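You operate a simulated robot arm through the tools that you are given. There is no shell and no other tool. Be economical: measure what you need, move in short steps, check, and stop when the job is done.

You are at the controls of a simulated robot arm. One attempt, no reset.

Task
Set the drum's side travel on unit 2 to 10 mm.
Fine: the press is locked off, leave it so; open the travel cover, free the star knob, slide to the mark, tighten the knob, shut the cover.

The check looks at the end state, three seconds after you hand in, the way a careful person would. Anything else that was tipped, shoved, dropped, spilled or broken makes it a failure. Lids that push on must go on centred and level and be pressed home; caps that screw on are set level and turned clockwise until they are tight.

Robot
A 6-joint arm with a two-finger parallel gripper, fixed in place. Base frame: the origin is at the foot of the arm, x ahead of it, y to its left, z up. Units: mm, degrees, N and s.
With the tool pointing down near the work surface it reaches from about 200 to 620 mm from the base axis. Its first joint turns from -66.0 to 66.0 degrees. Payload 2.7 kg.
Tool frame: the origin (TCP) lies between the finger pads and is the grasp point; the fingertips stand 23 mm ahead of it; z points along the fingers, y is the line along which they close. Largest opening 94 mm; finger width 38, thickness 10; the body of the gripper, 54 by 96 mm, starts 39 mm behind the TCP.
Orientation is that of the tool frame in the base frame, as [roll, pitch, yaw] about the fixed x, y, z axes, in that order (R = Rz(yaw) Ry(pitch) Rx(roll)). With the fingers straight down and closing along the base's y, the tool's x points along the base's -x, its y along +y and its z along -z.

Tools
- The arm moves only by the tool step_arm. Its argument "steps" is a list that holds one entry, the list of rows, each a list of 7 numbers: the shift along the tool's x, y, z in mm, then the turn, a rotation vector about the tool's x, y, z in degrees, then the opening in per cent of the stroke, from 0 (shut) to 100 (fully open). In form: [[[tx, ty, tz, ax, ay, az, jaw], ...]]. A call has 1 to 20 rows; each row is the pose to reach, as a shift and turn from the pose commanded when the call began, along the tool's axes at that moment. Each row takes 0.2 s and may step no farther than 50 mm and 8.6 degrees from the row before; otherwise, or with a gripper value out of range, the whole call is refused. A pose out of reach is approached as far as the arm can. The call stops where the force on the tool passes 70 N (or 10 N more than at its start, if that is more) or the arm is blocked; 0.2 s more then pass. The fingers move at their own pace (about 45 mm/s each) and stop on an object; they squeeze with about 40 N. The grip force told is the motor's: it shows also when the fingers shut on nothing. Time passes only in rows, and 0.2 s behind the last, so rows that repeat a pose let the fingers close. It gives the time, the measured TCP pose, the force on the tool (base axes), the opening and the grip force at its end, in the units of the frame above (readings bear some noise), with the torque about the TCP (base axes, N m) and any sound that the robot's microphone picked up.
- Cameras (640 x 400 px; columns grow to the right, rows downward): "scene" is fixed at [71, -423.3, 1429.6]; the picture's right is [0.83, -0.55, 0.00], its down [-0.18, -0.26, -0.95] and it looks along [0.52, 0.79, -0.32] (base axes); focal length 328 px, centre (320, 200). "wrist" rides on the gripper at [87, 16, -74] in the tool frame; the picture's right is [-0.18, 0.98, 0.00], its down [-0.58, -0.11, -0.81] and it looks along [-0.79, -0.15, 0.59] (tool axes); focal length 243 px, centre (320, 200). There is no depth. A picture from a camera that has moved, and an enlarged one, comes with that camera's place and axes in the base frame and with its lens.
- get_image(camera): a new picture of that camera. No time passes.
- close_up(camera, box): a new picture of the part [left, top, right, bottom] of that camera's present view, enlarged. No time passes.
- sign_off(): hands the job in; it is judged then, once.

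Go step by step. Nothing tells you positions but the pictures and the camera data: compare them with the known pose of the tool, close in by small moves and look again before you grip or let go. The budget is 120 turns and 68 pictures, counting those below and the enlarged ones. Unless the task says otherwise, let go and move clear before handing in, and close with one line.

The tools are called by a JSON object that holds its "method" and its "body". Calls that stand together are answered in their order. step_arm: Moves the arm, as the interface text tells. Its arguments: {"type":"object","properties":{"steps":{"type":"array","items":{"type":"array","items":{"type":"array","items":{"type":"number"}}}}},"required":["steps"]} The other tools are called the same way: get_image (camera) takes a picture; close_up (camera, box) takes an enlarged picture of a part of a camera's view; sign_off () hands the job in.

At the start:

```text
clock: 0.0
position: [342.6, -108.9, 1247.0]
orientation: [-179.9, 0.1, -180.0]
wrist_force: [0.1, 0.2, -0.5]
wrist_torque: [-0.01, -0.02, 0.0]
grip_width: 94.0
finger_force: 0.0
```

scene: 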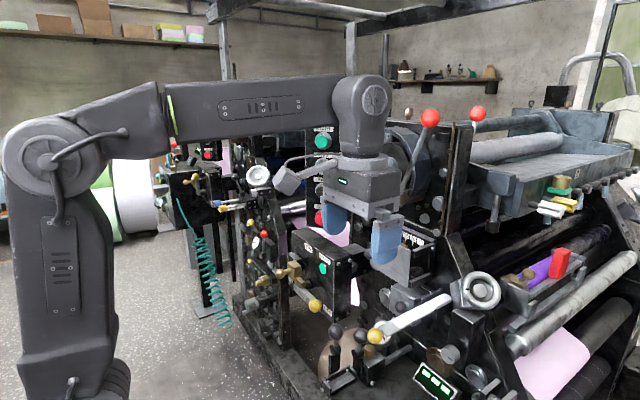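
wrist: 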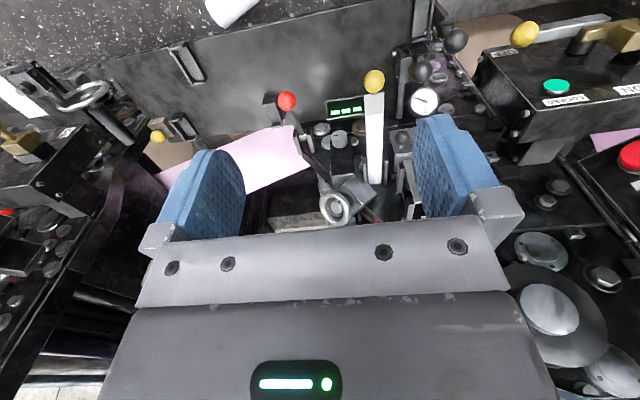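

I see a printing press with several units, and the gripper hangs high in front of one. I'll enlarge the scene to find unit 2, its travel cover and the star knob.

{"method": "close_up", "body": {"camera": "scene", "box": [220, 200, 420, 325]}}

{"method": "close_up", "body": {"camera": "scene", "box": [400, 180, 640, 330]}}

{"method": "close_up", "body": {"camera": "wrist", "box": [220, 50, 480, 230]}}

{"method": "close_up", "body": {"camera": "scene", "box": [220, 80, 420, 205]}}

```text
3.20 times, centred on (320, 262) of scene
camera zoom: at [71.0, -423.3, 1429.6], right [0.83, -0.55, 0.0], down [-0.18, -0.26, -0.95], along [0.52, 0.79, -0.32], focal length 1050 px, centre (320, 0)
```

zoom: 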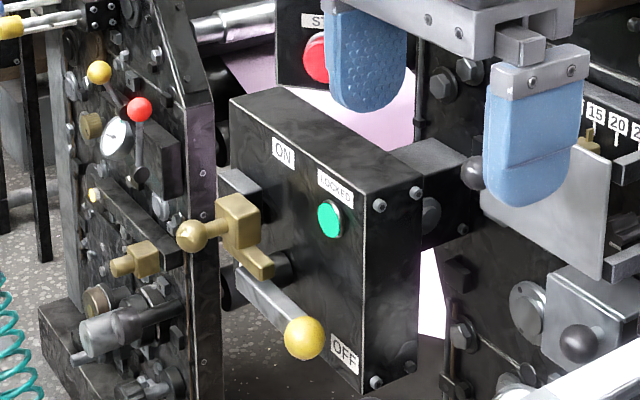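

```text
2.67 times, centred on (520, 255) of scene
camera zoom: at [71.0, -423.3, 1429.6], right [0.83, -0.55, 0.0], down [-0.18, -0.26, -0.95], along [0.52, 0.79, -0.32], focal length 875 px, centre (-213, 53)
```

zoom: 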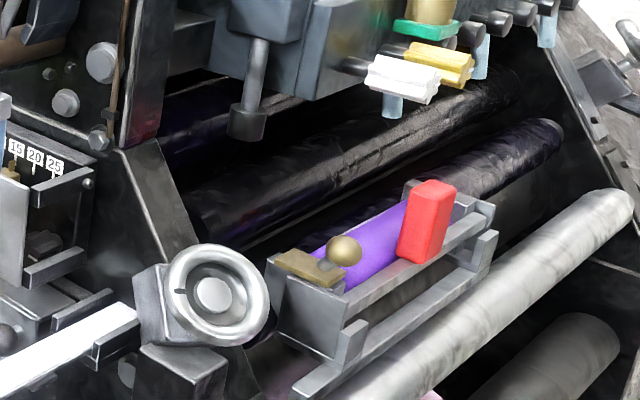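

```text
2.22 times, centred on (350, 140) of wrist
camera zoom: at [255.7, -92.5, 1320.6], right [0.18, 0.98, 0.0], down [0.58, -0.11, 0.81], along [0.79, -0.15, -0.59], focal length 539 px, centre (253, 333)
```

zoom: 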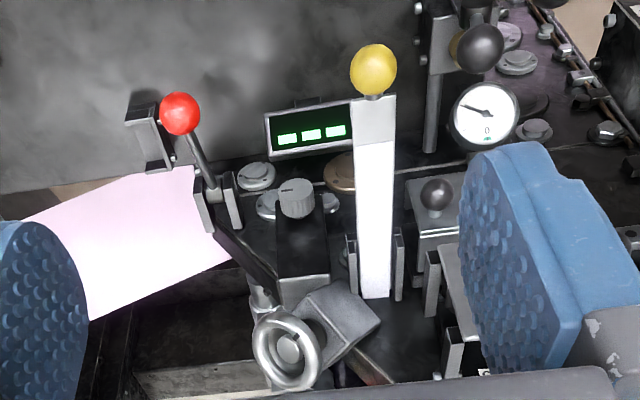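

```text
3.20 times, centred on (320, 142) of scene
camera zoom: at [71.0, -423.3, 1429.6], right [0.83, -0.55, 0.0], down [-0.18, -0.26, -0.95], along [0.52, 0.79, -0.32], focal length 1050 px, centre (320, 384)
```

zoom: 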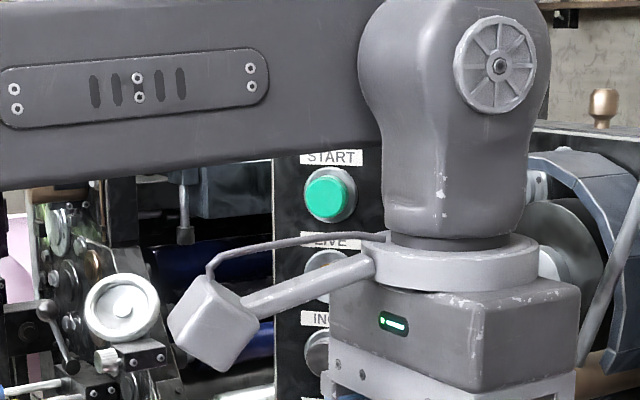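

The travel scale (15, 20, 25) is hidden behind the right finger. I'll raise the gripper clear to see it.

{"method": "step_arm", "body": {"steps": [[[0, 0, -40, 0, 0, 0, 100], [10, 0, -80, 0, 0, 0, 100], [30, 0, -120, 0, 0, 0, 100], [50, 0, -160, 0, 0, 0, 100], [60, 0, -180, 0, 0, 0, 100]]]}}

{"method": "get_image", "body": {"camera": "scene"}}

{"method": "get_image", "body": {"camera": "wrist"}}

```text
clock: 1.2
position: [283.1, -107.3, 1362.5]
orientation: [-179.8, 0.3, 180.0]
wrist_force: [-0.7, -0.1, 0.0]
wrist_torque: [-0.01, 0.04, 0.0]
grip_width: 93.9
finger_force: 0.1
out of reach, approached as far as the arm can: row 3, 4, 5
```

```text
61 pictures are left
```

scene: 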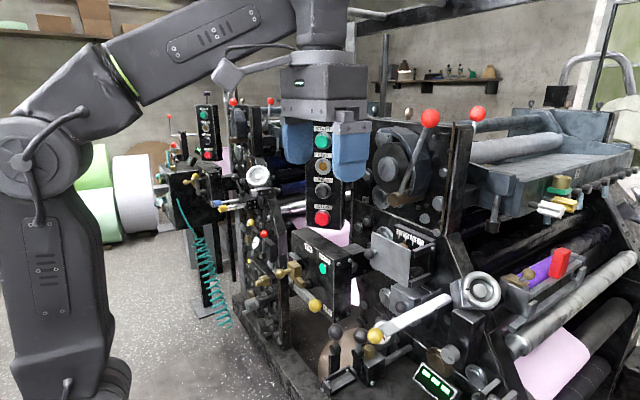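

```text
60 pictures are left
camera wrist: at [196.3, -91.4, 1435.3], right [0.18, 0.98, 0.0], down [0.58, -0.11, 0.81], along [0.79, -0.15, -0.59], focal length 243 px, centre (320, 200)
```

wrist: 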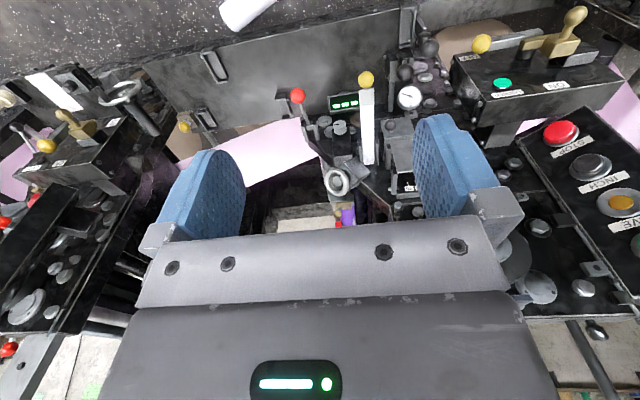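

The scale and its cover plate are now visible. I'll enlarge them and look for unit labels.

{"method": "close_up", "body": {"camera": "scene", "box": [355, 215, 455, 278]}}

{"method": "close_up", "body": {"camera": "scene", "box": [280, 200, 500, 337]}}

{"method": "close_up", "body": {"camera": "scene", "box": [160, 90, 320, 290]}}

{"method": "close_up", "body": {"camera": "wrist", "box": [280, 60, 480, 230]}}

```text
6.35 times, centred on (405, 246) of scene
camera zoom: at [71.0, -423.3, 1429.6], right [0.83, -0.55, 0.0], down [-0.18, -0.26, -0.95], along [0.52, 0.79, -0.32], focal length 2084 px, centre (-220, -95)
```

zoom: 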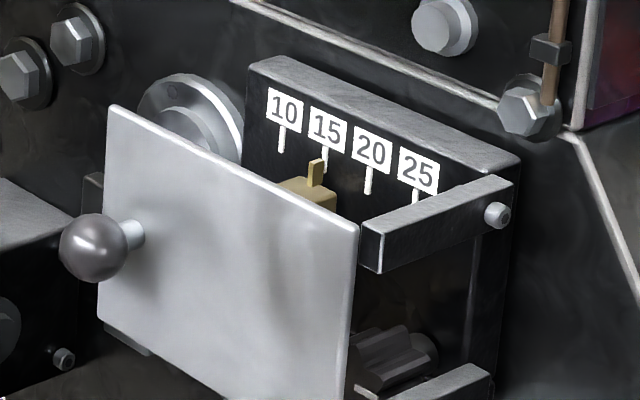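

```text
2.91 times, centred on (390, 268) of scene
camera zoom: at [71.0, -423.3, 1429.6], right [0.83, -0.55, 0.0], down [-0.18, -0.26, -0.95], along [0.52, 0.79, -0.32], focal length 955 px, centre (116, 1)
```

zoom: 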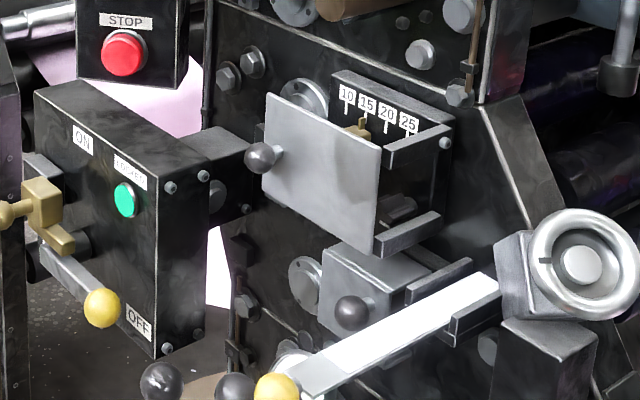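

```text
2.00 times, centred on (240, 190) of scene
camera zoom: at [71.0, -423.3, 1429.6], right [0.83, -0.55, 0.0], down [-0.18, -0.26, -0.95], along [0.52, 0.79, -0.32], focal length 656 px, centre (480, 220)
```

zoom: 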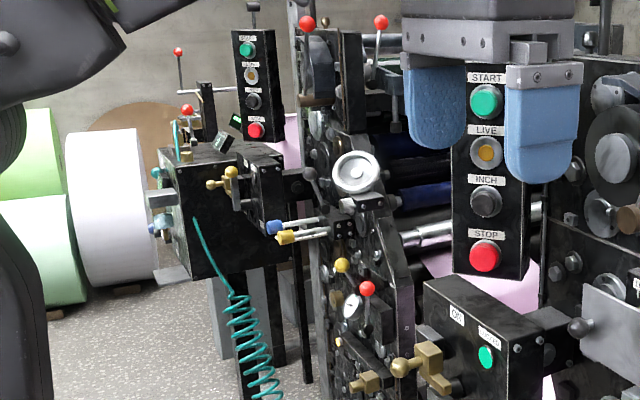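

```text
2.35 times, centred on (380, 145) of wrist
camera zoom: at [196.3, -91.4, 1435.3], right [0.18, 0.98, 0.0], down [0.58, -0.11, 0.81], along [0.79, -0.15, -0.59], focal length 571 px, centre (179, 329)
```

zoom: 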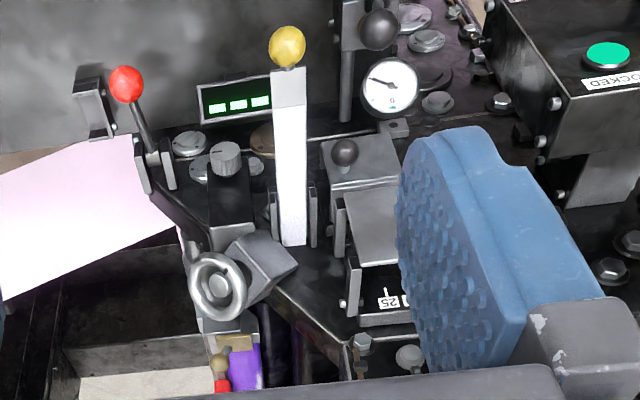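

The travel box faces the robot. I put the scale at x≈645, y≈27 (mark 25) to 92 (mark 10), z≈1092. The cover plate is at x≈565, hinged near y≈-15, and its ball is near (540, 83, 1067). I'll tilt the tool 45° and get a frontal wrist view.

{"method": "step_arm", "body": {"steps": [[[0, 0, 0, 0, -8, 0, 100], [-10, 10, 30, 0, -16, 0, 100], [-20, 30, 70, 0, -24, 0, 100], [-30, 60, 110, 0, -32, 0, 100], [-40, 90, 150, 0, -40, 0, 100], [-50, 120, 190, 0, -45, 0, 100], [-60, 140, 220, 0, -45, 0, 100], [-70, 150, 250, 0, -45, 0, 100]]]}}

{"method": "get_image", "body": {"camera": "wrist"}}

```text
refused: row 4 steps farther than a row can; nothing moved
```

```text
55 pictures are left
camera wrist: at [196.3, -91.4, 1435.3], right [0.18, 0.98, 0.0], down [0.58, -0.11, 0.81], along [0.79, -0.15, -0.59], focal length 243 px, centre (320, 200)
```

wrist: 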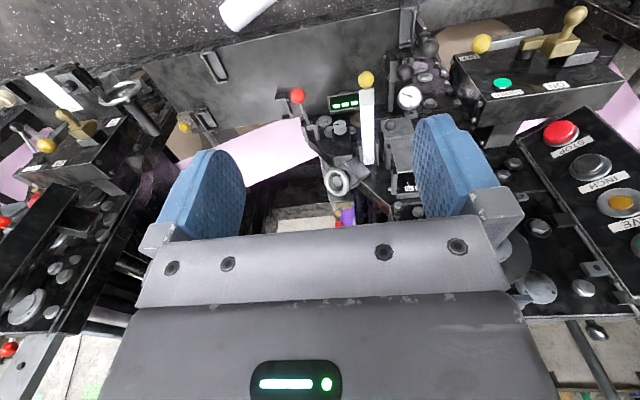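

The step was too long. I'll use smaller rows and picture only after the move works.

{"method": "step_arm", "body": {"steps": [[[0, 0, 20, 0, -8, 0, 100], [-10, 10, 50, 0, -16, 0, 100], [-20, 30, 80, 0, -24, 0, 100], [-30, 50, 115, 0, -32, 0, 100], [-40, 75, 150, 0, -40, 0, 100], [-50, 100, 185, 0, -45, 0, 100], [-60, 125, 220, 0, -45, 0, 100], [-70, 145, 250, 0, -45, 0, 100]]]}}

```text
clock: 3.0
position: [353.4, 38.5, 1109.9]
orientation: [-180.0, 45.1, -179.8]
wrist_force: [0.6, -0.5, 0.3]
wrist_torque: [0.0, -0.04, 0.03]
grip_width: 93.9
finger_force: 0.1
```

{"method": "get_image", "body": {"camera": "wrist"}}

{"method": "get_image", "body": {"camera": "scene"}}

```text
54 pictures are left
camera wrist: at [239.2, 54.4, 1100.6], right [0.13, 0.98, 0.13], down [-0.16, -0.11, 0.98], along [0.98, -0.15, 0.14], focal length 243 px, centre (320, 200)
```

wrist: 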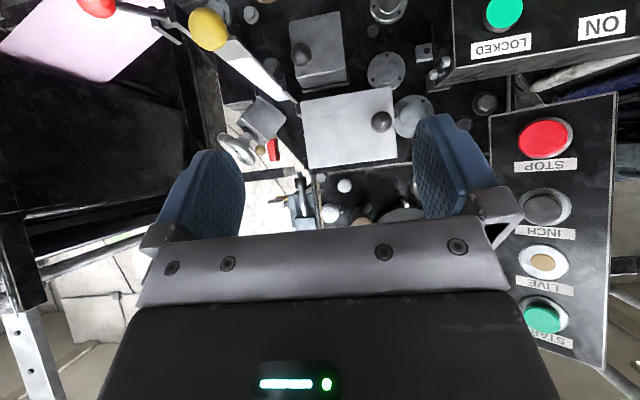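

```text
53 pictures are left
```

scene: 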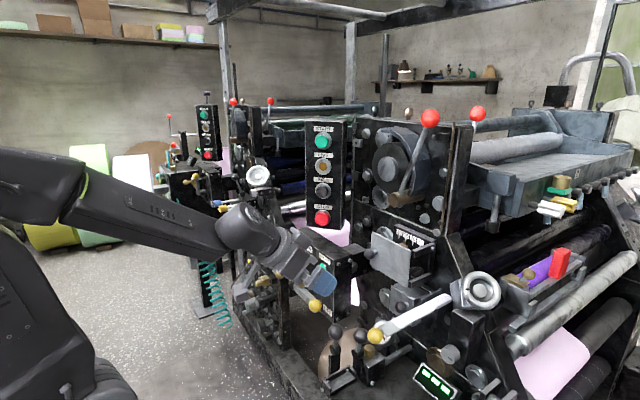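

The cover faces me as a plate with its ball near the +y edge. I'll enlarge it to see the hinge side and any unit label.

{"method": "close_up", "body": {"camera": "wrist", "box": [270, 60, 440, 200]}}

{"method": "close_up", "body": {"camera": "scene", "box": [355, 215, 455, 278]}}

```text
2.86 times, centred on (355, 130) of wrist
camera zoom: at [239.2, 54.4, 1100.6], right [0.13, 0.98, 0.13], down [-0.16, -0.11, 0.98], along [0.98, -0.15, 0.14], focal length 693 px, centre (220, 400)
```

zoom: 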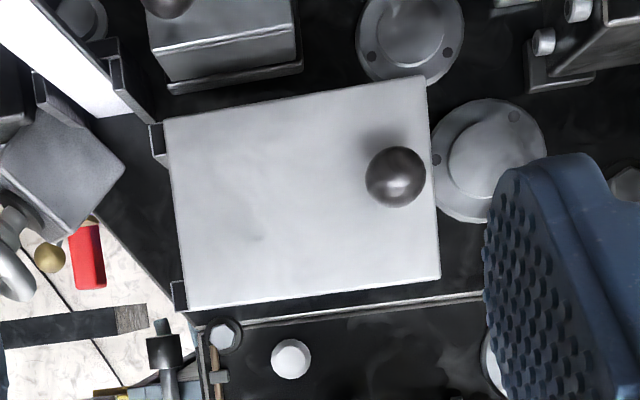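

```text
6.35 times, centred on (405, 246) of scene
camera zoom: at [71.0, -423.3, 1429.6], right [0.83, -0.55, 0.0], down [-0.18, -0.26, -0.95], along [0.52, 0.79, -0.32], focal length 2084 px, centre (-220, -95)
```

zoom: 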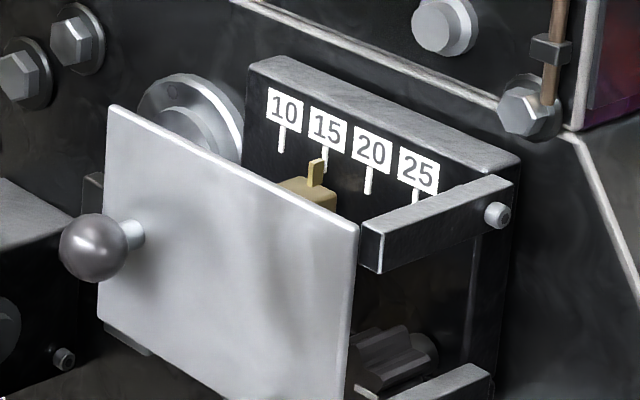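

The cover plate is at x≈573, y -8..112, z 1013..1104, with its ball at about (548, 92, 1059). The brackets on its -y edge look like the hinge. I'll move to a pre-grasp 60 mm back from the ball.

{"method": "step_arm", "body": {"steps": [[[-25, 13, 25, 0, 0, 0, 60], [-50, 26, 50, 0, 0, 0, 60], [-75, 40, 75, 0, 0, 0, 60], [-101, 53.5, 101, 0, 0, 0, 60]]]}}

{"method": "get_image", "body": {"camera": "wrist"}}

{"method": "close_up", "body": {"camera": "scene", "box": [280, 180, 460, 300]}}

```text
clock: 4.0
position: [496.3, 92.9, 1112.8]
orientation: [-179.9, 45.2, -179.9]
wrist_force: [0.8, 0.0, 0.1]
wrist_torque: [-0.02, 0.01, 0.0]
grip_width: 56.3
finger_force: 0.0
```

```text
50 pictures are left
camera wrist: at [383.4, 108.6, 1102.9], right [0.13, 0.98, 0.13], down [-0.16, -0.11, 0.98], along [0.98, -0.15, 0.14], focal length 243 px, centre (320, 200)
```

wrist: 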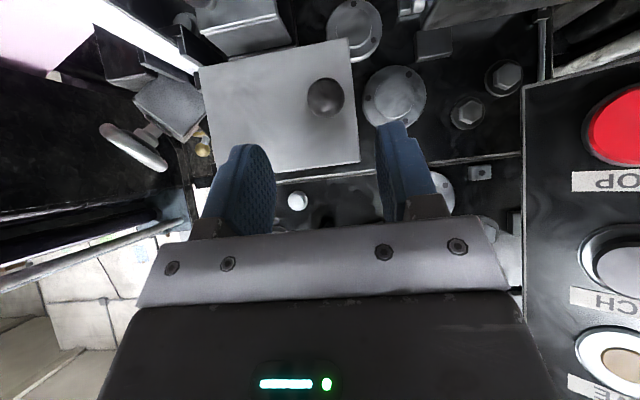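

```text
3.33 times, centred on (370, 240) of scene
camera zoom: at [71.0, -423.3, 1429.6], right [0.83, -0.55, 0.0], down [-0.18, -0.26, -0.95], along [0.52, 0.79, -0.32], focal length 1094 px, centre (153, 67)
```

zoom: 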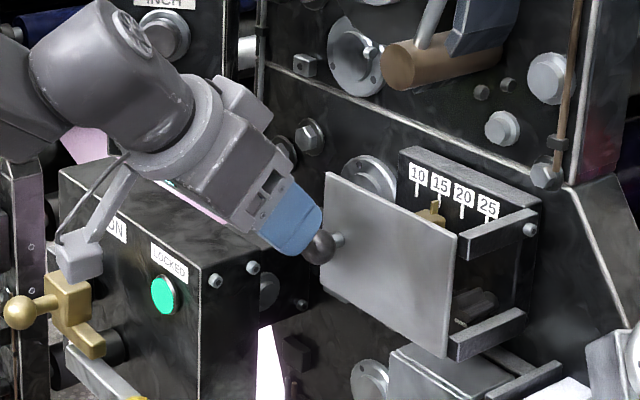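

The gripper lines up with the ball at about (548, 94, 1060). I'll advance along the fingers, then close.

{"method": "step_arm", "body": {"steps": [[[1, 1, 25, 0, 0, 0, 60], [1.5, 1, 45, 0, 0, 0, 60], [1.5, 1, 61, 0, 0, 0, 60], [1.5, 1, 61, 0, 0, 0, 60]]]}}

{"method": "close_up", "body": {"camera": "wrist", "box": [180, 20, 440, 220]}}

{"method": "close_up", "body": {"camera": "scene", "box": [330, 200, 430, 280]}}

```text
clock: 5.0
position: [538.2, 93.5, 1067.3]
orientation: [-179.9, 45.1, -179.9]
wrist_force: [-0.9, -0.4, -1.1]
wrist_torque: [0.0, -0.02, -0.01]
grip_width: 56.2
finger_force: 0.0
```

```text
2.00 times, centred on (310, 120) of wrist
camera zoom: at [424.2, 108.9, 1057.8], right [0.13, 0.98, 0.13], down [-0.16, -0.11, 0.98], along [0.98, -0.15, 0.14], focal length 485 px, centre (340, 360)
```

zoom: 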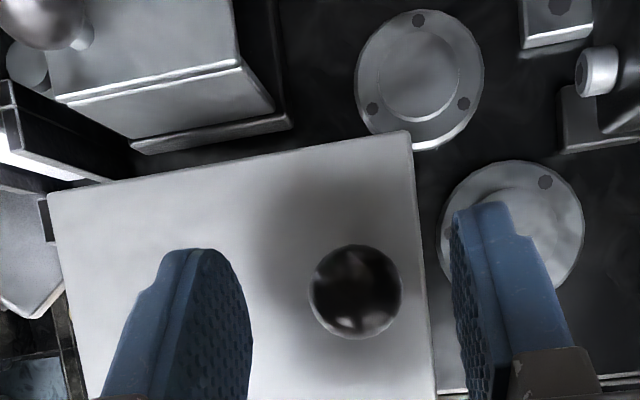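

```text
5.00 times, centred on (380, 240) of scene
camera zoom: at [71.0, -423.3, 1429.6], right [0.83, -0.55, 0.0], down [-0.18, -0.26, -0.95], along [0.52, 0.79, -0.32], focal length 1641 px, centre (20, 0)
```

zoom: 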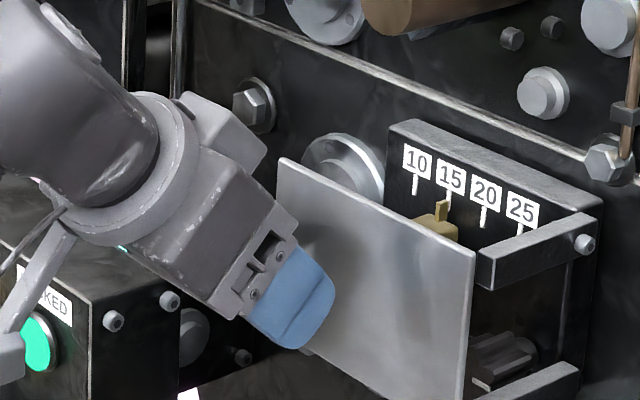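

The ball is between the pads, about 2.5 mm to +y of centre. I'll shift by that and close.

{"method": "step_arm", "body": {"steps": [[[0, 2.5, 0, 0, 0, 0, 60], [0, 2.5, 0, 0, 0, 0, 30], [0, 2.5, 0, 0, 0, 0, 15], [0, 2.5, 0, 0, 0, 0, 15], [0, 2.5, 0, 0, 0, 0, 15]]]}}

```text
clock: 6.2
position: [537.7, 95.6, 1066.7]
orientation: [-179.8, 45.1, -179.9]
wrist_force: [0.3, 3.0, 0.4]
wrist_torque: [0.03, -0.03, 0.07]
grip_width: 25.1
finger_force: 44.8
```

I have the ball gripped (25 mm). I'll swing it a little along the supposed hinge arc and check the force.

{"method": "step_arm", "body": {"steps": [[[4.9, -2.8, -4.9, -2.83, 0, -2.83, 15], [9.9, -6, -9.9, -5.66, 0, -5.66, 15], [14.6, -9.8, -14.6, -8.5, 0, -8.5, 15], [19.2, -13.8, -19.2, -11.3, 0, -11.3, 15]]]}}

{"method": "close_up", "body": {"camera": "scene", "box": [330, 200, 450, 280]}}

```text
clock: 7.2
position: [515.3, 83.2, 1066.5]
orientation: [-179.6, 45.1, -165.7]
wrist_force: [-6.4, 11.1, 4.1]
wrist_torque: [0.59, -0.87, 0.17]
grip_width: 25.0
finger_force: 44.9
out of reach, approached as far as the arm can: row 4
```

```text
5.00 times, centred on (390, 240) of scene
camera zoom: at [70.7, -423.0, 1429.7], right [0.83, -0.55, 0.0], down [-0.18, -0.26, -0.95], along [0.52, 0.79, -0.32], focal length 1641 px, centre (-30, 0)
```

zoom: 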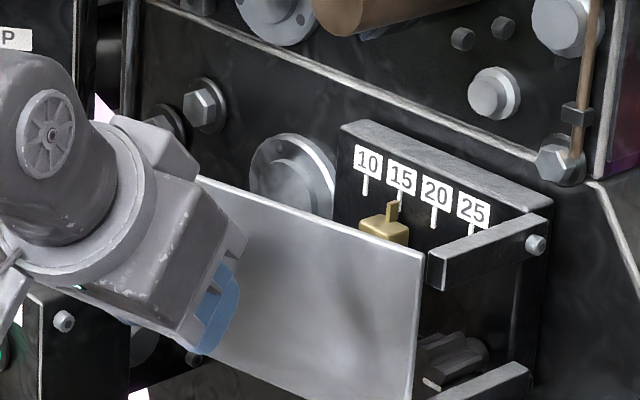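

The door swings on a -y hinge and is open about 14°. The wrist's yaw limit is reached here, so I'll continue the arc with the yaw fixed and let the ball turn in the pads.

{"method": "step_arm", "body": {"steps": [[[6.2, -2.5, -6.2, 0, 0, 0, 15], [12.5, -5.6, -12.5, 0, 0, 0, 15], [18.2, -10, -18.2, 0, 0, 0, 15], [24, -14.5, -24, 0, 0, 0, 15], [29, -20, -29, 0, 0, 0, 15], [34.1, -26, -34.1, 0, 0, 0, 15]]]}}

{"method": "close_up", "body": {"camera": "scene", "box": [310, 180, 470, 300]}}

```text
clock: 8.6
position: [473.0, 43.7, 1064.7]
orientation: [-179.8, 44.8, -163.8]
wrist_force: [-32.4, 23.4, 11.6]
wrist_torque: [0.24, -0.32, 0.85]
grip_width: 24.9
finger_force: 45.5
```

```text
3.33 times, centred on (390, 240) of scene
camera zoom: at [69.8, -422.6, 1429.9], right [0.83, -0.55, 0.0], down [-0.17, -0.27, -0.95], along [0.52, 0.79, -0.32], focal length 1094 px, centre (87, 67)
```

zoom: 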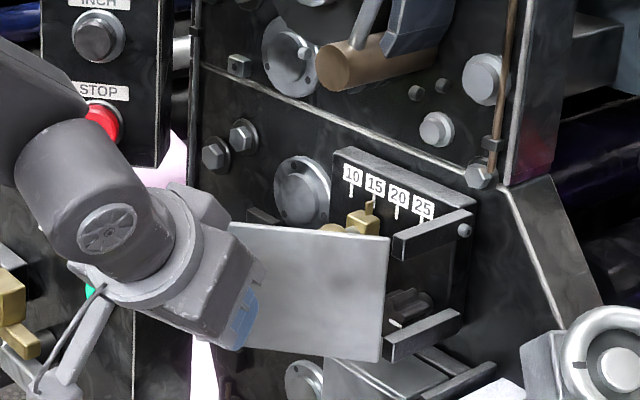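

The door is about 45° open and the finger corner now bears on the plate, so I'll stop dragging here. I'll open slightly and back off along the fingers.

{"method": "step_arm", "body": {"steps": [[[0, 0, 0, 0, 0, 0, 32], [0, 0, 0, 0, 0, 0, 32], [0, 0, -15, 0, 0, 0, 32], [0, 0, -35, 0, 0, 0, 32], [0, 0, -60, 0, 0, 0, 32]]]}}

{"method": "close_up", "body": {"camera": "scene", "box": [310, 180, 470, 300]}}

{"method": "get_image", "body": {"camera": "wrist"}}

```text
clock: 9.8
position: [434.4, 31.0, 1110.3]
orientation: [-179.8, 45.1, -163.8]
wrist_force: [-0.6, 0.0, 0.2]
wrist_torque: [0.02, 0.02, 0.01]
grip_width: 29.9
finger_force: 0.1
```

```text
3.33 times, centred on (390, 240) of scene
camera zoom: at [71.0, -423.3, 1429.6], right [0.83, -0.55, 0.0], down [-0.18, -0.26, -0.95], along [0.52, 0.79, -0.32], focal length 1094 px, centre (87, 67)
```

zoom: 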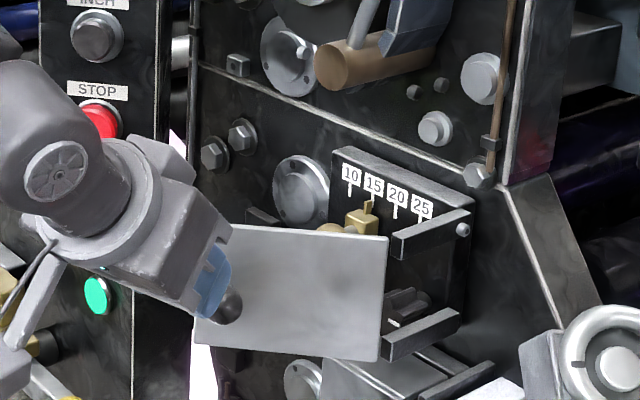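

```text
43 pictures are left
camera wrist: at [320.4, 14.3, 1100.4], right [-0.14, 0.98, 0.13], down [-0.12, -0.15, 0.98], along [0.98, 0.13, 0.14], focal length 243 px, centre (320, 200)
```

wrist: 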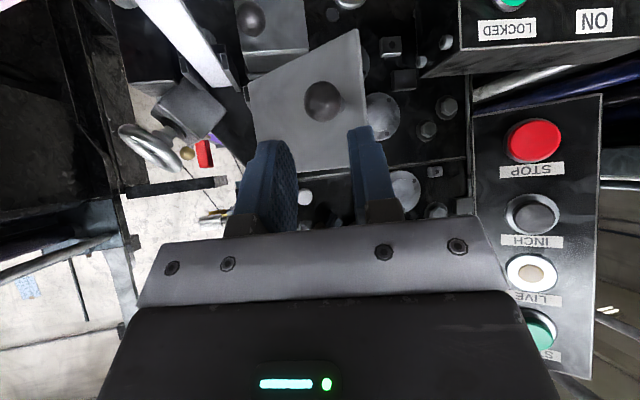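

The door stays where I left it. I'll close the fingers, rise, straighten the yaw and go over to the inside of the door.

{"method": "step_arm", "body": {"steps": [[[-16, 0, -16, 0, 0, 0, 10], [-31.8, 0, -31.8, 0, 0, 0, 0], [-52, 15, -12, 2.83, 0, 2.83, 0], [-71.7, 29.4, 8.1, 5.66, 0, 5.66, 0], [-95.6, 56, 32, 11.3, 0, 11.3, 0], [-95.6, 56, 32, 11.3, 0, 11.3, 0]]]}}

{"method": "get_image", "body": {"camera": "wrist"}}

{"method": "close_up", "body": {"camera": "scene", "box": [310, 180, 470, 300]}}

```text
clock: 11.2
position: [507.6, 112.5, 1154.7]
orientation: [-179.9, 45.1, -179.9]
wrist_force: [0.3, 0.6, -0.2]
wrist_torque: [-0.01, 0.02, 0.03]
grip_width: 0.0
finger_force: 39.7
```

```text
42 pictures are left
camera wrist: at [394.2, 127.9, 1145.2], right [0.13, 0.98, 0.13], down [-0.16, -0.11, 0.98], along [0.98, -0.15, 0.14], focal length 243 px, centre (320, 200)
```

wrist: 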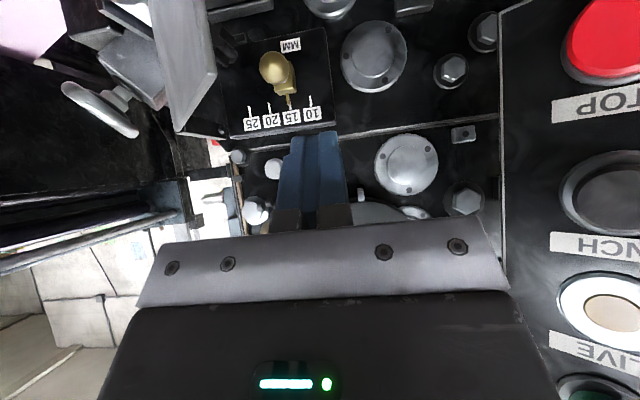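

```text
3.33 times, centred on (390, 240) of scene
camera zoom: at [71.0, -423.3, 1429.6], right [0.83, -0.55, 0.0], down [-0.18, -0.26, -0.95], along [0.52, 0.79, -0.32], focal length 1094 px, centre (87, 67)
```

zoom: 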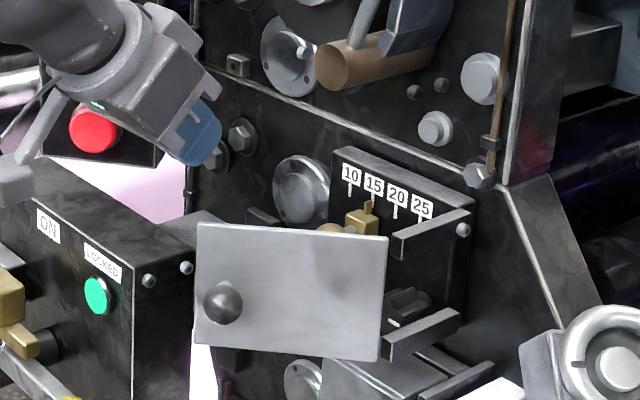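

I can see the scale and the brass slider. I'll lower to z≈1105 behind the door and check.

{"method": "step_arm", "body": {"steps": [[[18, 0, 18, 0, 0, 0, 0], [35, 0, 35, 0, 0, 0, 0], [35, 0, 35, 0, 0, 0, 0]]]}}

{"method": "close_up", "body": {"camera": "scene", "box": [310, 180, 470, 300]}}

```text
clock: 12.0
position: [506.3, 110.9, 1105.3]
orientation: [-179.8, 45.1, 180.0]
wrist_force: [0.0, 0.2, -0.6]
wrist_torque: [-0.03, 0.05, 0.01]
grip_width: 0.1
finger_force: 40.0
```

```text
3.33 times, centred on (390, 240) of scene
camera zoom: at [71.0, -423.3, 1429.6], right [0.83, -0.55, 0.0], down [-0.18, -0.26, -0.95], along [0.52, 0.79, -0.32], focal length 1094 px, centre (87, 67)
```

zoom: 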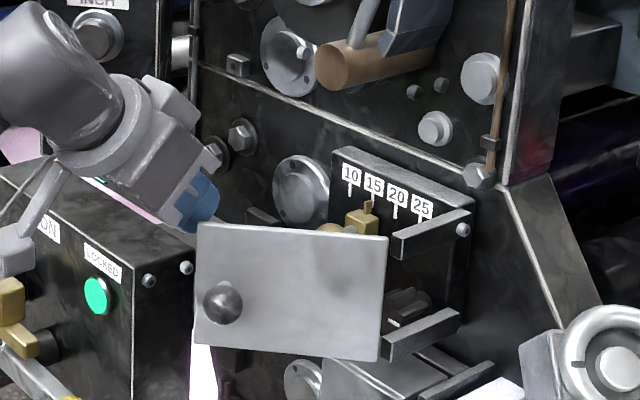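

The finger is behind the door with its tip below the plate's top edge. I'll push toward -y.

{"method": "step_arm", "body": {"steps": [[[0, -15, 0, 0, 0, 0, 0], [0, -30, 0, 0, 0, 0, 0], [0, -42, 0, 0, 0, 0, 0], [0, -54, 0, 0, 0, 0, 0], [0, -66, 0, 0, 0, 0, 0], [0, -78, 0, 0, 0, 0, 0], [0, -90, 0, 0, 0, 0, 0], [0, -100, 0, 0, 0, 0, 0], [0, -110, 0, 0, 0, 0, 0]]]}}

{"method": "get_image", "body": {"camera": "wrist"}}

{"method": "close_up", "body": {"camera": "scene", "box": [310, 180, 470, 300]}}

```text
clock: 14.0
position: [506.8, -0.2, 1103.7]
orientation: [-179.9, 45.2, -179.9]
wrist_force: [0.8, 0.7, -0.6]
wrist_torque: [0.01, 0.03, 0.0]
grip_width: 0.2
finger_force: 40.4
```

```text
39 pictures are left
camera wrist: at [392.5, 15.6, 1094.9], right [0.13, 0.98, 0.13], down [-0.16, -0.11, 0.98], along [0.98, -0.15, 0.14], focal length 243 px, centre (320, 200)
```

wrist: 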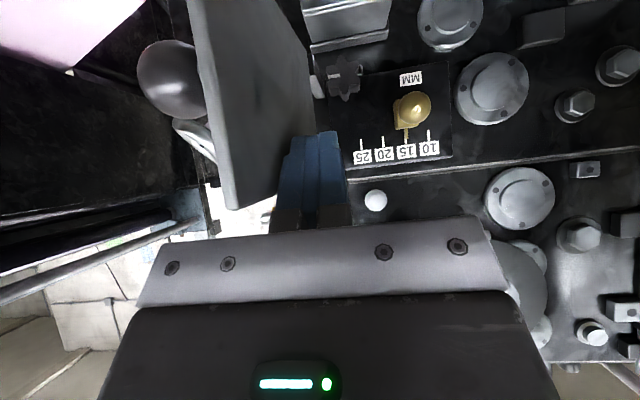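

```text
3.33 times, centred on (390, 240) of scene
camera zoom: at [71.0, -423.3, 1429.6], right [0.83, -0.55, 0.0], down [-0.18, -0.26, -0.95], along [0.52, 0.79, -0.32], focal length 1094 px, centre (87, 67)
```

zoom: 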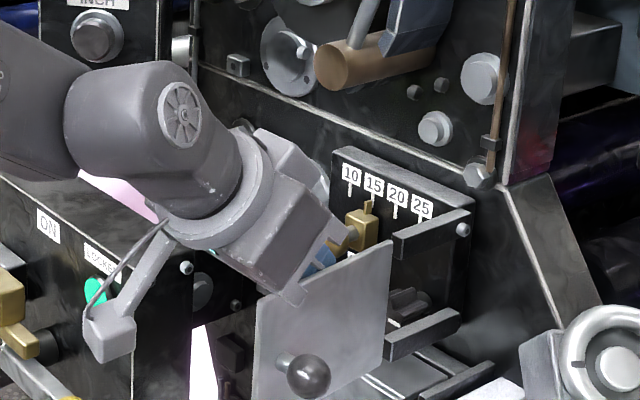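

The door is about 90° open, and the star knob shows low by the hinge side. I'll push the door further for clearance.

{"method": "step_arm", "body": {"steps": [[[0, -10, 0, 0, 0, 0, 0], [0, -20, 0, 0, 0, 0, 0], [0, -30, 0, 0, 0, 0, 0], [0, -40, 0, 0, 0, 0, 0], [0, -50, 0, 0, 0, 0, 0]]]}}

{"method": "close_up", "body": {"camera": "scene", "box": [310, 180, 470, 300]}}

```text
clock: 15.2
position: [505.5, -44.3, 1104.5]
orientation: [-179.7, 45.1, -179.3]
wrist_force: [-1.5, 34.2, -0.2]
wrist_torque: [0.13, 0.03, 0.98]
grip_width: 0.1
finger_force: 39.9
```

```text
3.33 times, centred on (390, 240) of scene
camera zoom: at [71.0, -422.1, 1430.0], right [0.83, -0.55, 0.0], down [-0.18, -0.27, -0.95], along [0.52, 0.79, -0.32], focal length 1094 px, centre (87, 67)
```

zoom: 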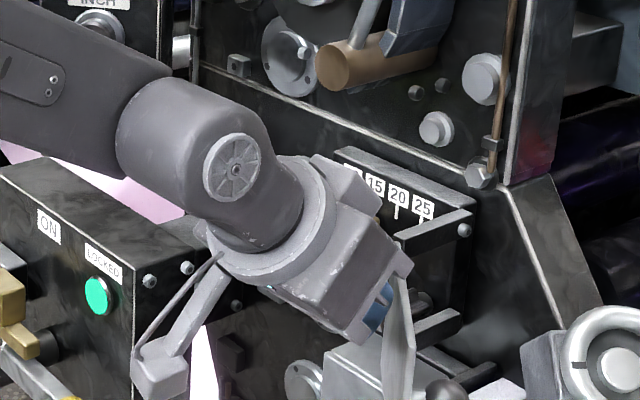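

The door has met its stop at about 115°. I'll back away and look squarely at the star knob, slider and scale.

{"method": "step_arm", "body": {"steps": [[[0, 12, 0, 0, 0, 0, 0], [0, 30, -15, 0, 0, 0, 0], [0, 55, -25, 0, 0, 0, 0], [0, 75, -25, 0, 0, 0, 0]]]}}

{"method": "get_image", "body": {"camera": "wrist"}}

{"method": "close_up", "body": {"camera": "scene", "box": [370, 210, 450, 310]}}

```text
clock: 16.2
position: [489.3, 24.7, 1123.3]
orientation: [-179.8, 45.1, -179.8]
wrist_force: [-0.9, -0.6, 0.1]
wrist_torque: [-0.03, 0.02, 0.03]
grip_width: 0.1
finger_force: 40.2
```

```text
36 pictures are left
camera wrist: at [375.4, 41.1, 1112.6], right [0.13, 0.98, 0.13], down [-0.16, -0.11, 0.98], along [0.98, -0.15, 0.14], focal length 243 px, centre (320, 200)
```

wrist: 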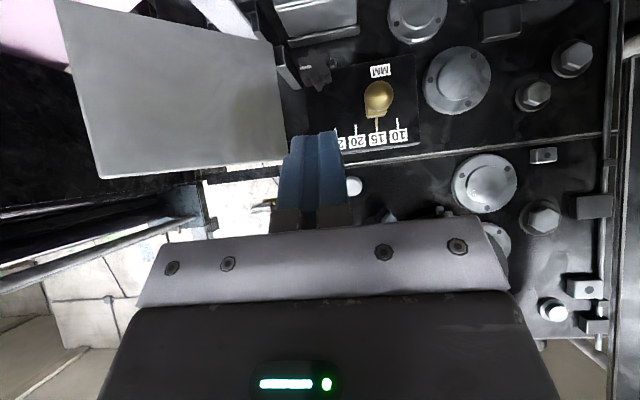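

```text
4.00 times, centred on (410, 260) of scene
camera zoom: at [71.0, -423.3, 1429.6], right [0.83, -0.55, 0.0], down [-0.18, -0.26, -0.95], along [0.52, 0.79, -0.32], focal length 1313 px, centre (-40, -40)
```

zoom: 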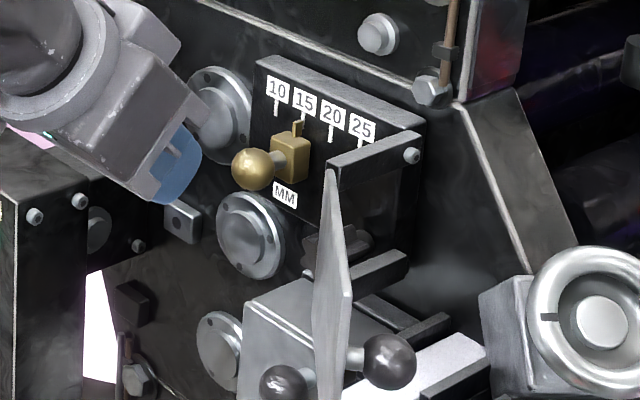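

The brass ball slider and the dark star knob are both visible. I'll take one enlarged view to locate them precisely.

{"method": "close_up", "body": {"camera": "wrist", "box": [270, 30, 430, 155]}}

{"method": "close_up", "body": {"camera": "scene", "box": [390, 225, 440, 285]}}

```text
3.20 times, centred on (350, 92) of wrist
camera zoom: at [375.4, 41.1, 1112.6], right [0.13, 0.98, 0.13], down [-0.16, -0.11, 0.98], along [0.98, -0.15, 0.14], focal length 776 px, centre (224, 544)
```

zoom: 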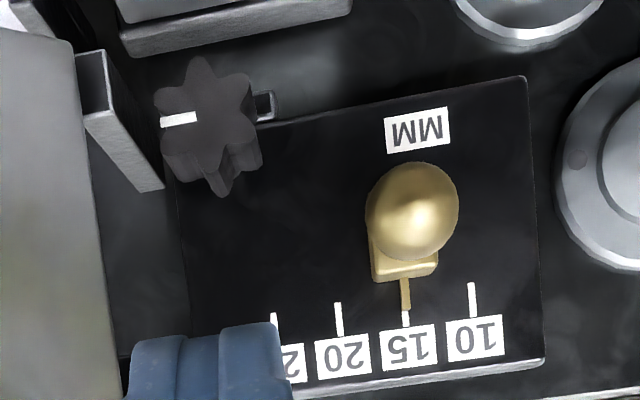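

```text
6.67 times, centred on (415, 255) of scene
camera zoom: at [71.0, -423.3, 1429.6], right [0.83, -0.55, 0.0], down [-0.18, -0.26, -0.95], along [0.52, 0.79, -0.32], focal length 2188 px, centre (-313, -167)
```

zoom: 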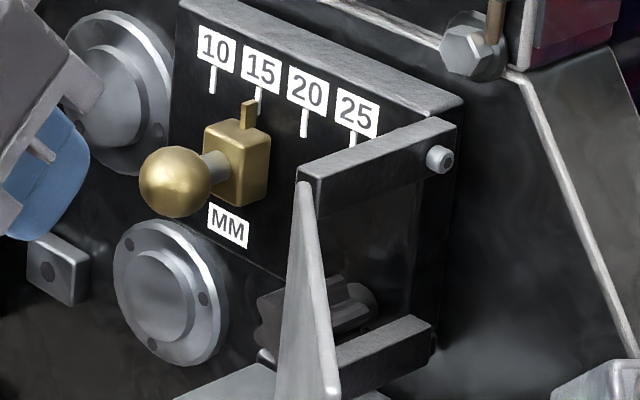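

I put the star knob at about (601, 18, 1029), r≈15, with its white stripe pointing toward -y. The slider ball is at (604, 70, 1059). I'll pitch to about 70° with the jaws open, so the -y finger can push the knob's upper lobe while the body stays clear of the door.

{"method": "step_arm", "body": {"steps": [[[0, 12, 10, 0, -7, 0, 20], [4, 25, 25, 0, -14, 0, 50], [8, 28, 40, 0, -20, 0, 100], [12, 28, 52, 0, -25, 0, 100], [12, 28, 52, 0, -25, 0, 100], [12, 28, 52, 0, -25, 0, 100]]]}}

{"method": "get_image", "body": {"camera": "wrist"}}

{"method": "close_up", "body": {"camera": "scene", "box": [350, 210, 450, 300]}}

```text
clock: 17.6
position: [512.3, 93.3, 1080.8]
orientation: [-179.1, 70.0, -179.6]
wrist_force: [0.4, -0.8, 0.2]
wrist_torque: [-0.01, 0.0, -0.01]
grip_width: 93.9
finger_force: 0.0
out of reach, approached as far as the arm can: row 1, 2, 3, 4, 5, 6
```

```text
32 pictures are left
camera wrist: at [413.3, 108.9, 1023.1], right [0.07, 0.98, 0.17], down [-0.56, -0.1, 0.82], along [0.83, -0.15, 0.54], focal length 243 px, centre (320, 200)
```

wrist: 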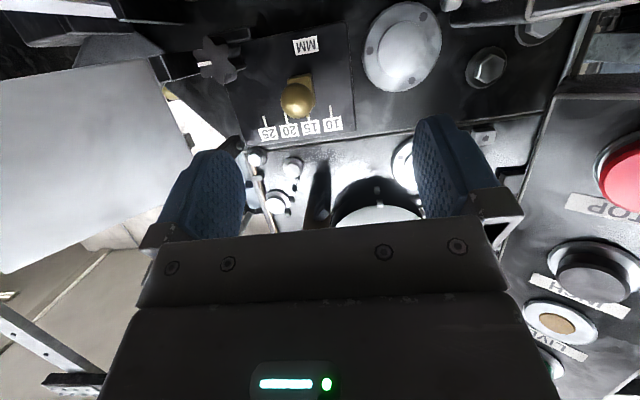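

```text
4.44 times, centred on (400, 255) of scene
camera zoom: at [71.0, -423.3, 1429.6], right [0.83, -0.55, 0.0], down [-0.18, -0.26, -0.95], along [0.52, 0.79, -0.32], focal length 1458 px, centre (-36, -44)
```

zoom: 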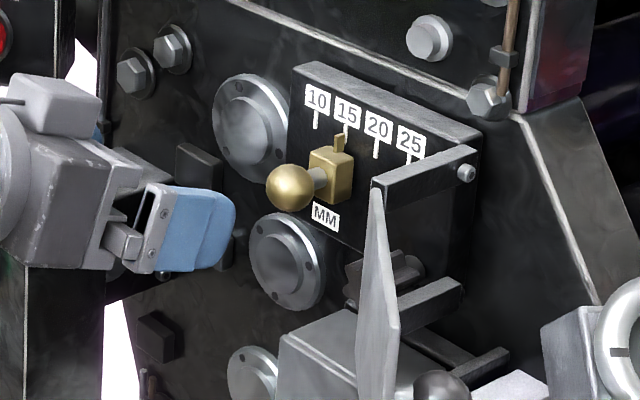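

At 70° pitch the wrist could only reach y≈93, which is close to what I need. New plan: pitch 60° and use the -y finger to push the knob's +y lobe down, which turns it counter-clockwise and stays away from the bars and door.

{"method": "step_arm", "body": {"steps": [[[-6, -3, 16, 0, 5, 0, 100], [-13, -6.3, 35.7, 0, 10, 0, 100], [-13, -6.3, 35.7, 0, 10, 0, 100]]]}}

{"method": "get_image", "body": {"camera": "wrist"}}

```text
clock: 18.4
position: [551.1, 85.8, 1080.6]
orientation: [-179.7, 60.1, -179.7]
wrist_force: [1.3, -0.3, 0.0]
wrist_torque: [0.04, 0.02, 0.03]
grip_width: 93.8
finger_force: 0.1
```

```text
30 pictures are left
camera wrist: at [443.6, 101.8, 1042.3], right [0.09, 0.98, 0.16], down [-0.41, -0.11, 0.91], along [0.91, -0.15, 0.39], focal length 243 px, centre (320, 200)
```

wrist: 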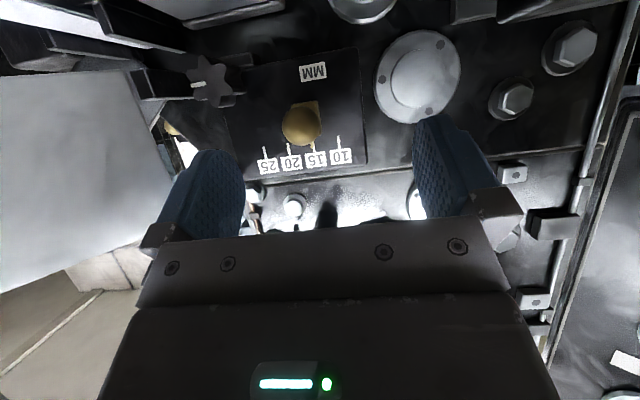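

I'll insert the open jaws beside the knob: -y finger just +y of it and above its +y lobe, slider ball between the fingers.

{"method": "step_arm", "body": {"steps": [[[-7, 2.2, 16, 0, 0, 0, 100], [-14, 2.2, 32, 0, 0, 0, 100], [-17.8, 2.2, 44, 0, 0, 0, 100], [-17.8, 2.2, 44, 0, 0, 0, 100]]]}}

{"method": "get_image", "body": {"camera": "wrist"}}

{"method": "close_up", "body": {"camera": "scene", "box": [350, 210, 450, 300]}}

```text
clock: 19.4
position: [599.9, 87.7, 1072.5]
orientation: [-179.8, 60.1, -179.8]
wrist_force: [-0.9, 0.8, 0.3]
wrist_torque: [-0.04, -0.02, -0.01]
grip_width: 94.2
finger_force: 0.1
```

```text
29 pictures are left
camera wrist: at [491.8, 103.4, 1034.2], right [0.09, 0.98, 0.16], down [-0.41, -0.11, 0.91], along [0.91, -0.15, 0.39], focal length 243 px, centre (320, 200)
```

wrist: 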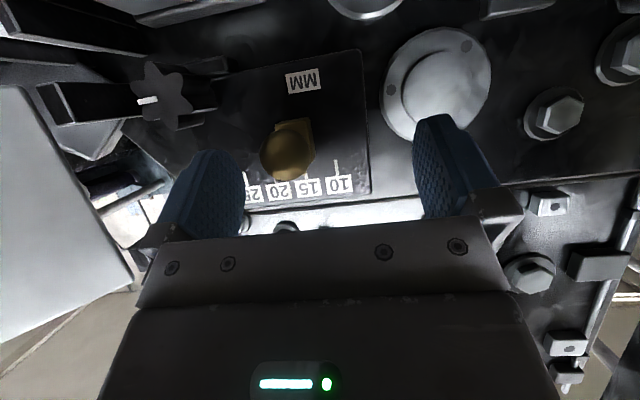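

```text
4.44 times, centred on (400, 255) of scene
camera zoom: at [71.0, -423.3, 1429.6], right [0.83, -0.55, 0.0], down [-0.18, -0.26, -0.95], along [0.52, 0.79, -0.32], focal length 1458 px, centre (-36, -44)
```

zoom: 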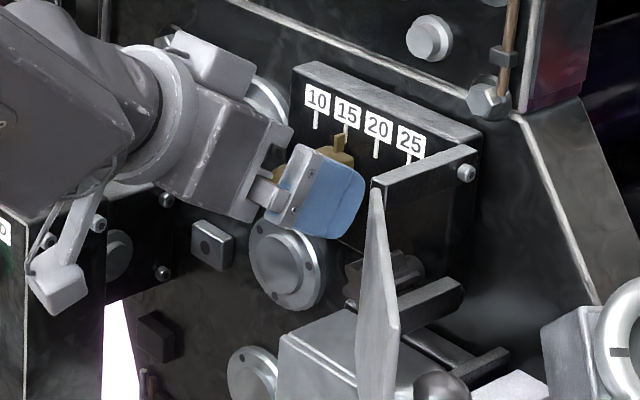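

By combining the wrist views, the knob's front is at (610, 18, 1024). I'll go 7 mm deeper and 2 mm toward -y, then press down on the +y lobe while watching force.

{"method": "step_arm", "body": {"steps": [[[-3.5, -2, 6, 0, 0, 0, 100], [3, -2, 9.9, 0, 0, 0, 100], [9.5, -2, 13.6, 0, 0, 0, 100], [13, -2, 15.6, 0, 0, 0, 100], [15.5, -2, 17.1, 0, 0, 0, 100], [18.2, -2, 18.6, 0, 0, 0, 100]]]}}

{"method": "close_up", "body": {"camera": "wrist", "box": [90, 30, 390, 230]}}

```text
clock: 20.8
position: [606.2, 86.2, 1049.6]
orientation: [-179.7, 60.2, -179.7]
wrist_force: [4.1, 11.6, 2.7]
wrist_torque: [0.06, -0.15, 0.3]
grip_width: 88.9
finger_force: 0.0
```

```text
2.00 times, centred on (240, 130) of wrist
camera zoom: at [498.9, 101.6, 1009.5], right [0.09, 0.98, 0.16], down [-0.41, -0.11, 0.91], along [0.91, -0.15, 0.39], focal length 485 px, centre (480, 340)
```

zoom: 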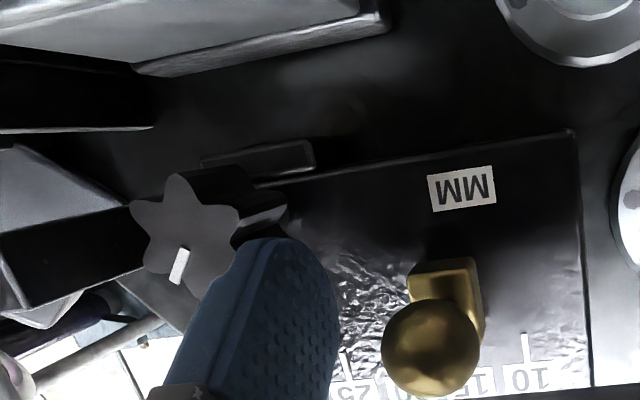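

The star knob turned counter-clockwise by about 75°: its stripe now points up. I'll press a bit further to be sure it's free.

{"method": "step_arm", "body": {"steps": [[[2.6, -1, 1.5, 0, 0, 0, 100], [5.2, -2, 3, 0, 0, 0, 100], [7.8, -3, 4.5, 0, 0, 0, 100]]]}}

{"method": "close_up", "body": {"camera": "wrist", "box": [90, 30, 390, 230]}}

```text
clock: 21.6
position: [606.5, 83.6, 1040.2]
orientation: [-179.7, 60.3, -179.5]
wrist_force: [4.5, 20.5, 6.1]
wrist_torque: [-0.04, -0.14, 0.52]
grip_width: 84.9
finger_force: 0.2
```

```text
2.00 times, centred on (240, 130) of wrist
camera zoom: at [498.7, 99.1, 1001.8], right [0.09, 0.98, 0.16], down [-0.41, -0.11, 0.91], along [0.91, -0.14, 0.4], focal length 485 px, centre (480, 340)
```

zoom: 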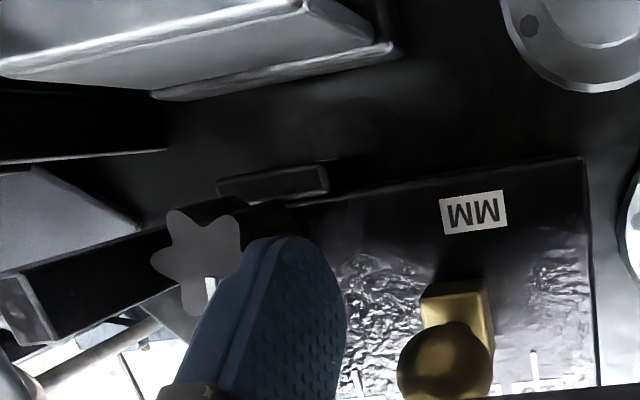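

The knob is now about 95° loose. I'll ease off to +y, lift, back out, and narrow the jaws for the slider ball at about (614, 71.5, 1057).

{"method": "step_arm", "body": {"steps": [[[0, 8, 0, 0, 0, 0, 100], [-15, 8, -8.7, 0, 0, 0, 100], [-27, 6, -16, 0, 0, 0, 100], [-15, 0, -37, 0, 0, 0, 80], [-5, -9, -60, 0, 0, 0, 45], [-5, -9, -60, 0, 0, 0, 45]]]}}

{"method": "close_up", "body": {"camera": "wrist", "box": [170, 30, 470, 230]}}

```text
clock: 23.0
position: [555.5, 75.3, 1074.2]
orientation: [-179.6, 60.2, -179.8]
wrist_force: [0.3, 1.1, 0.3]
wrist_torque: [-0.02, -0.01, -0.02]
grip_width: 42.3
finger_force: 0.1
```

```text
2.00 times, centred on (320, 130) of wrist
camera zoom: at [448.9, 90.4, 1036.4], right [0.09, 0.98, 0.16], down [-0.41, -0.11, 0.91], along [0.91, -0.15, 0.39], focal length 485 px, centre (320, 340)
```

zoom: 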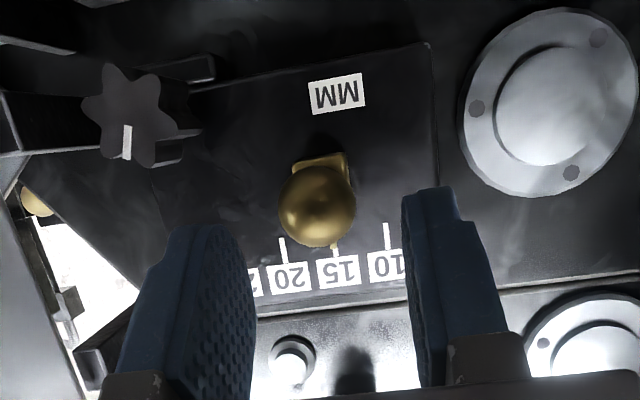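

The stripe now points up (90° loosened). I'll move onto the slider ball and close on it.

{"method": "step_arm", "body": {"steps": [[[-5, -4.3, 17, 0, 0, 0, 45], [-11, -4.3, 34, 0, 0, 0, 45], [-15.7, -4.3, 49, 0, 0, 0, 45], [-15.7, -4.3, 49, 0, 0, 0, 15], [-15.7, -4.3, 49, 0, 0, 0, 15], [-15.7, -4.3, 49, 0, 0, 0, 15]]]}}

{"method": "close_up", "body": {"camera": "scene", "box": [380, 215, 440, 265]}}

```text
clock: 24.4
position: [607.1, 68.7, 1062.4]
orientation: [-179.8, 60.2, -179.8]
wrist_force: [0.8, 1.1, 1.5]
wrist_torque: [0.05, 0.59, 0.02]
grip_width: 25.5
finger_force: 45.0
```

```text
8.00 times, centred on (410, 240) of scene
camera zoom: at [71.0, -423.3, 1429.6], right [0.83, -0.55, 0.0], down [-0.18, -0.26, -0.95], along [0.52, 0.79, -0.32], focal length 2625 px, centre (-400, -120)
```

zoom: 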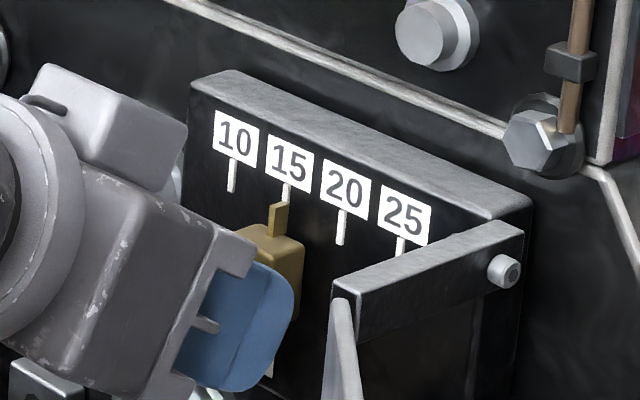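

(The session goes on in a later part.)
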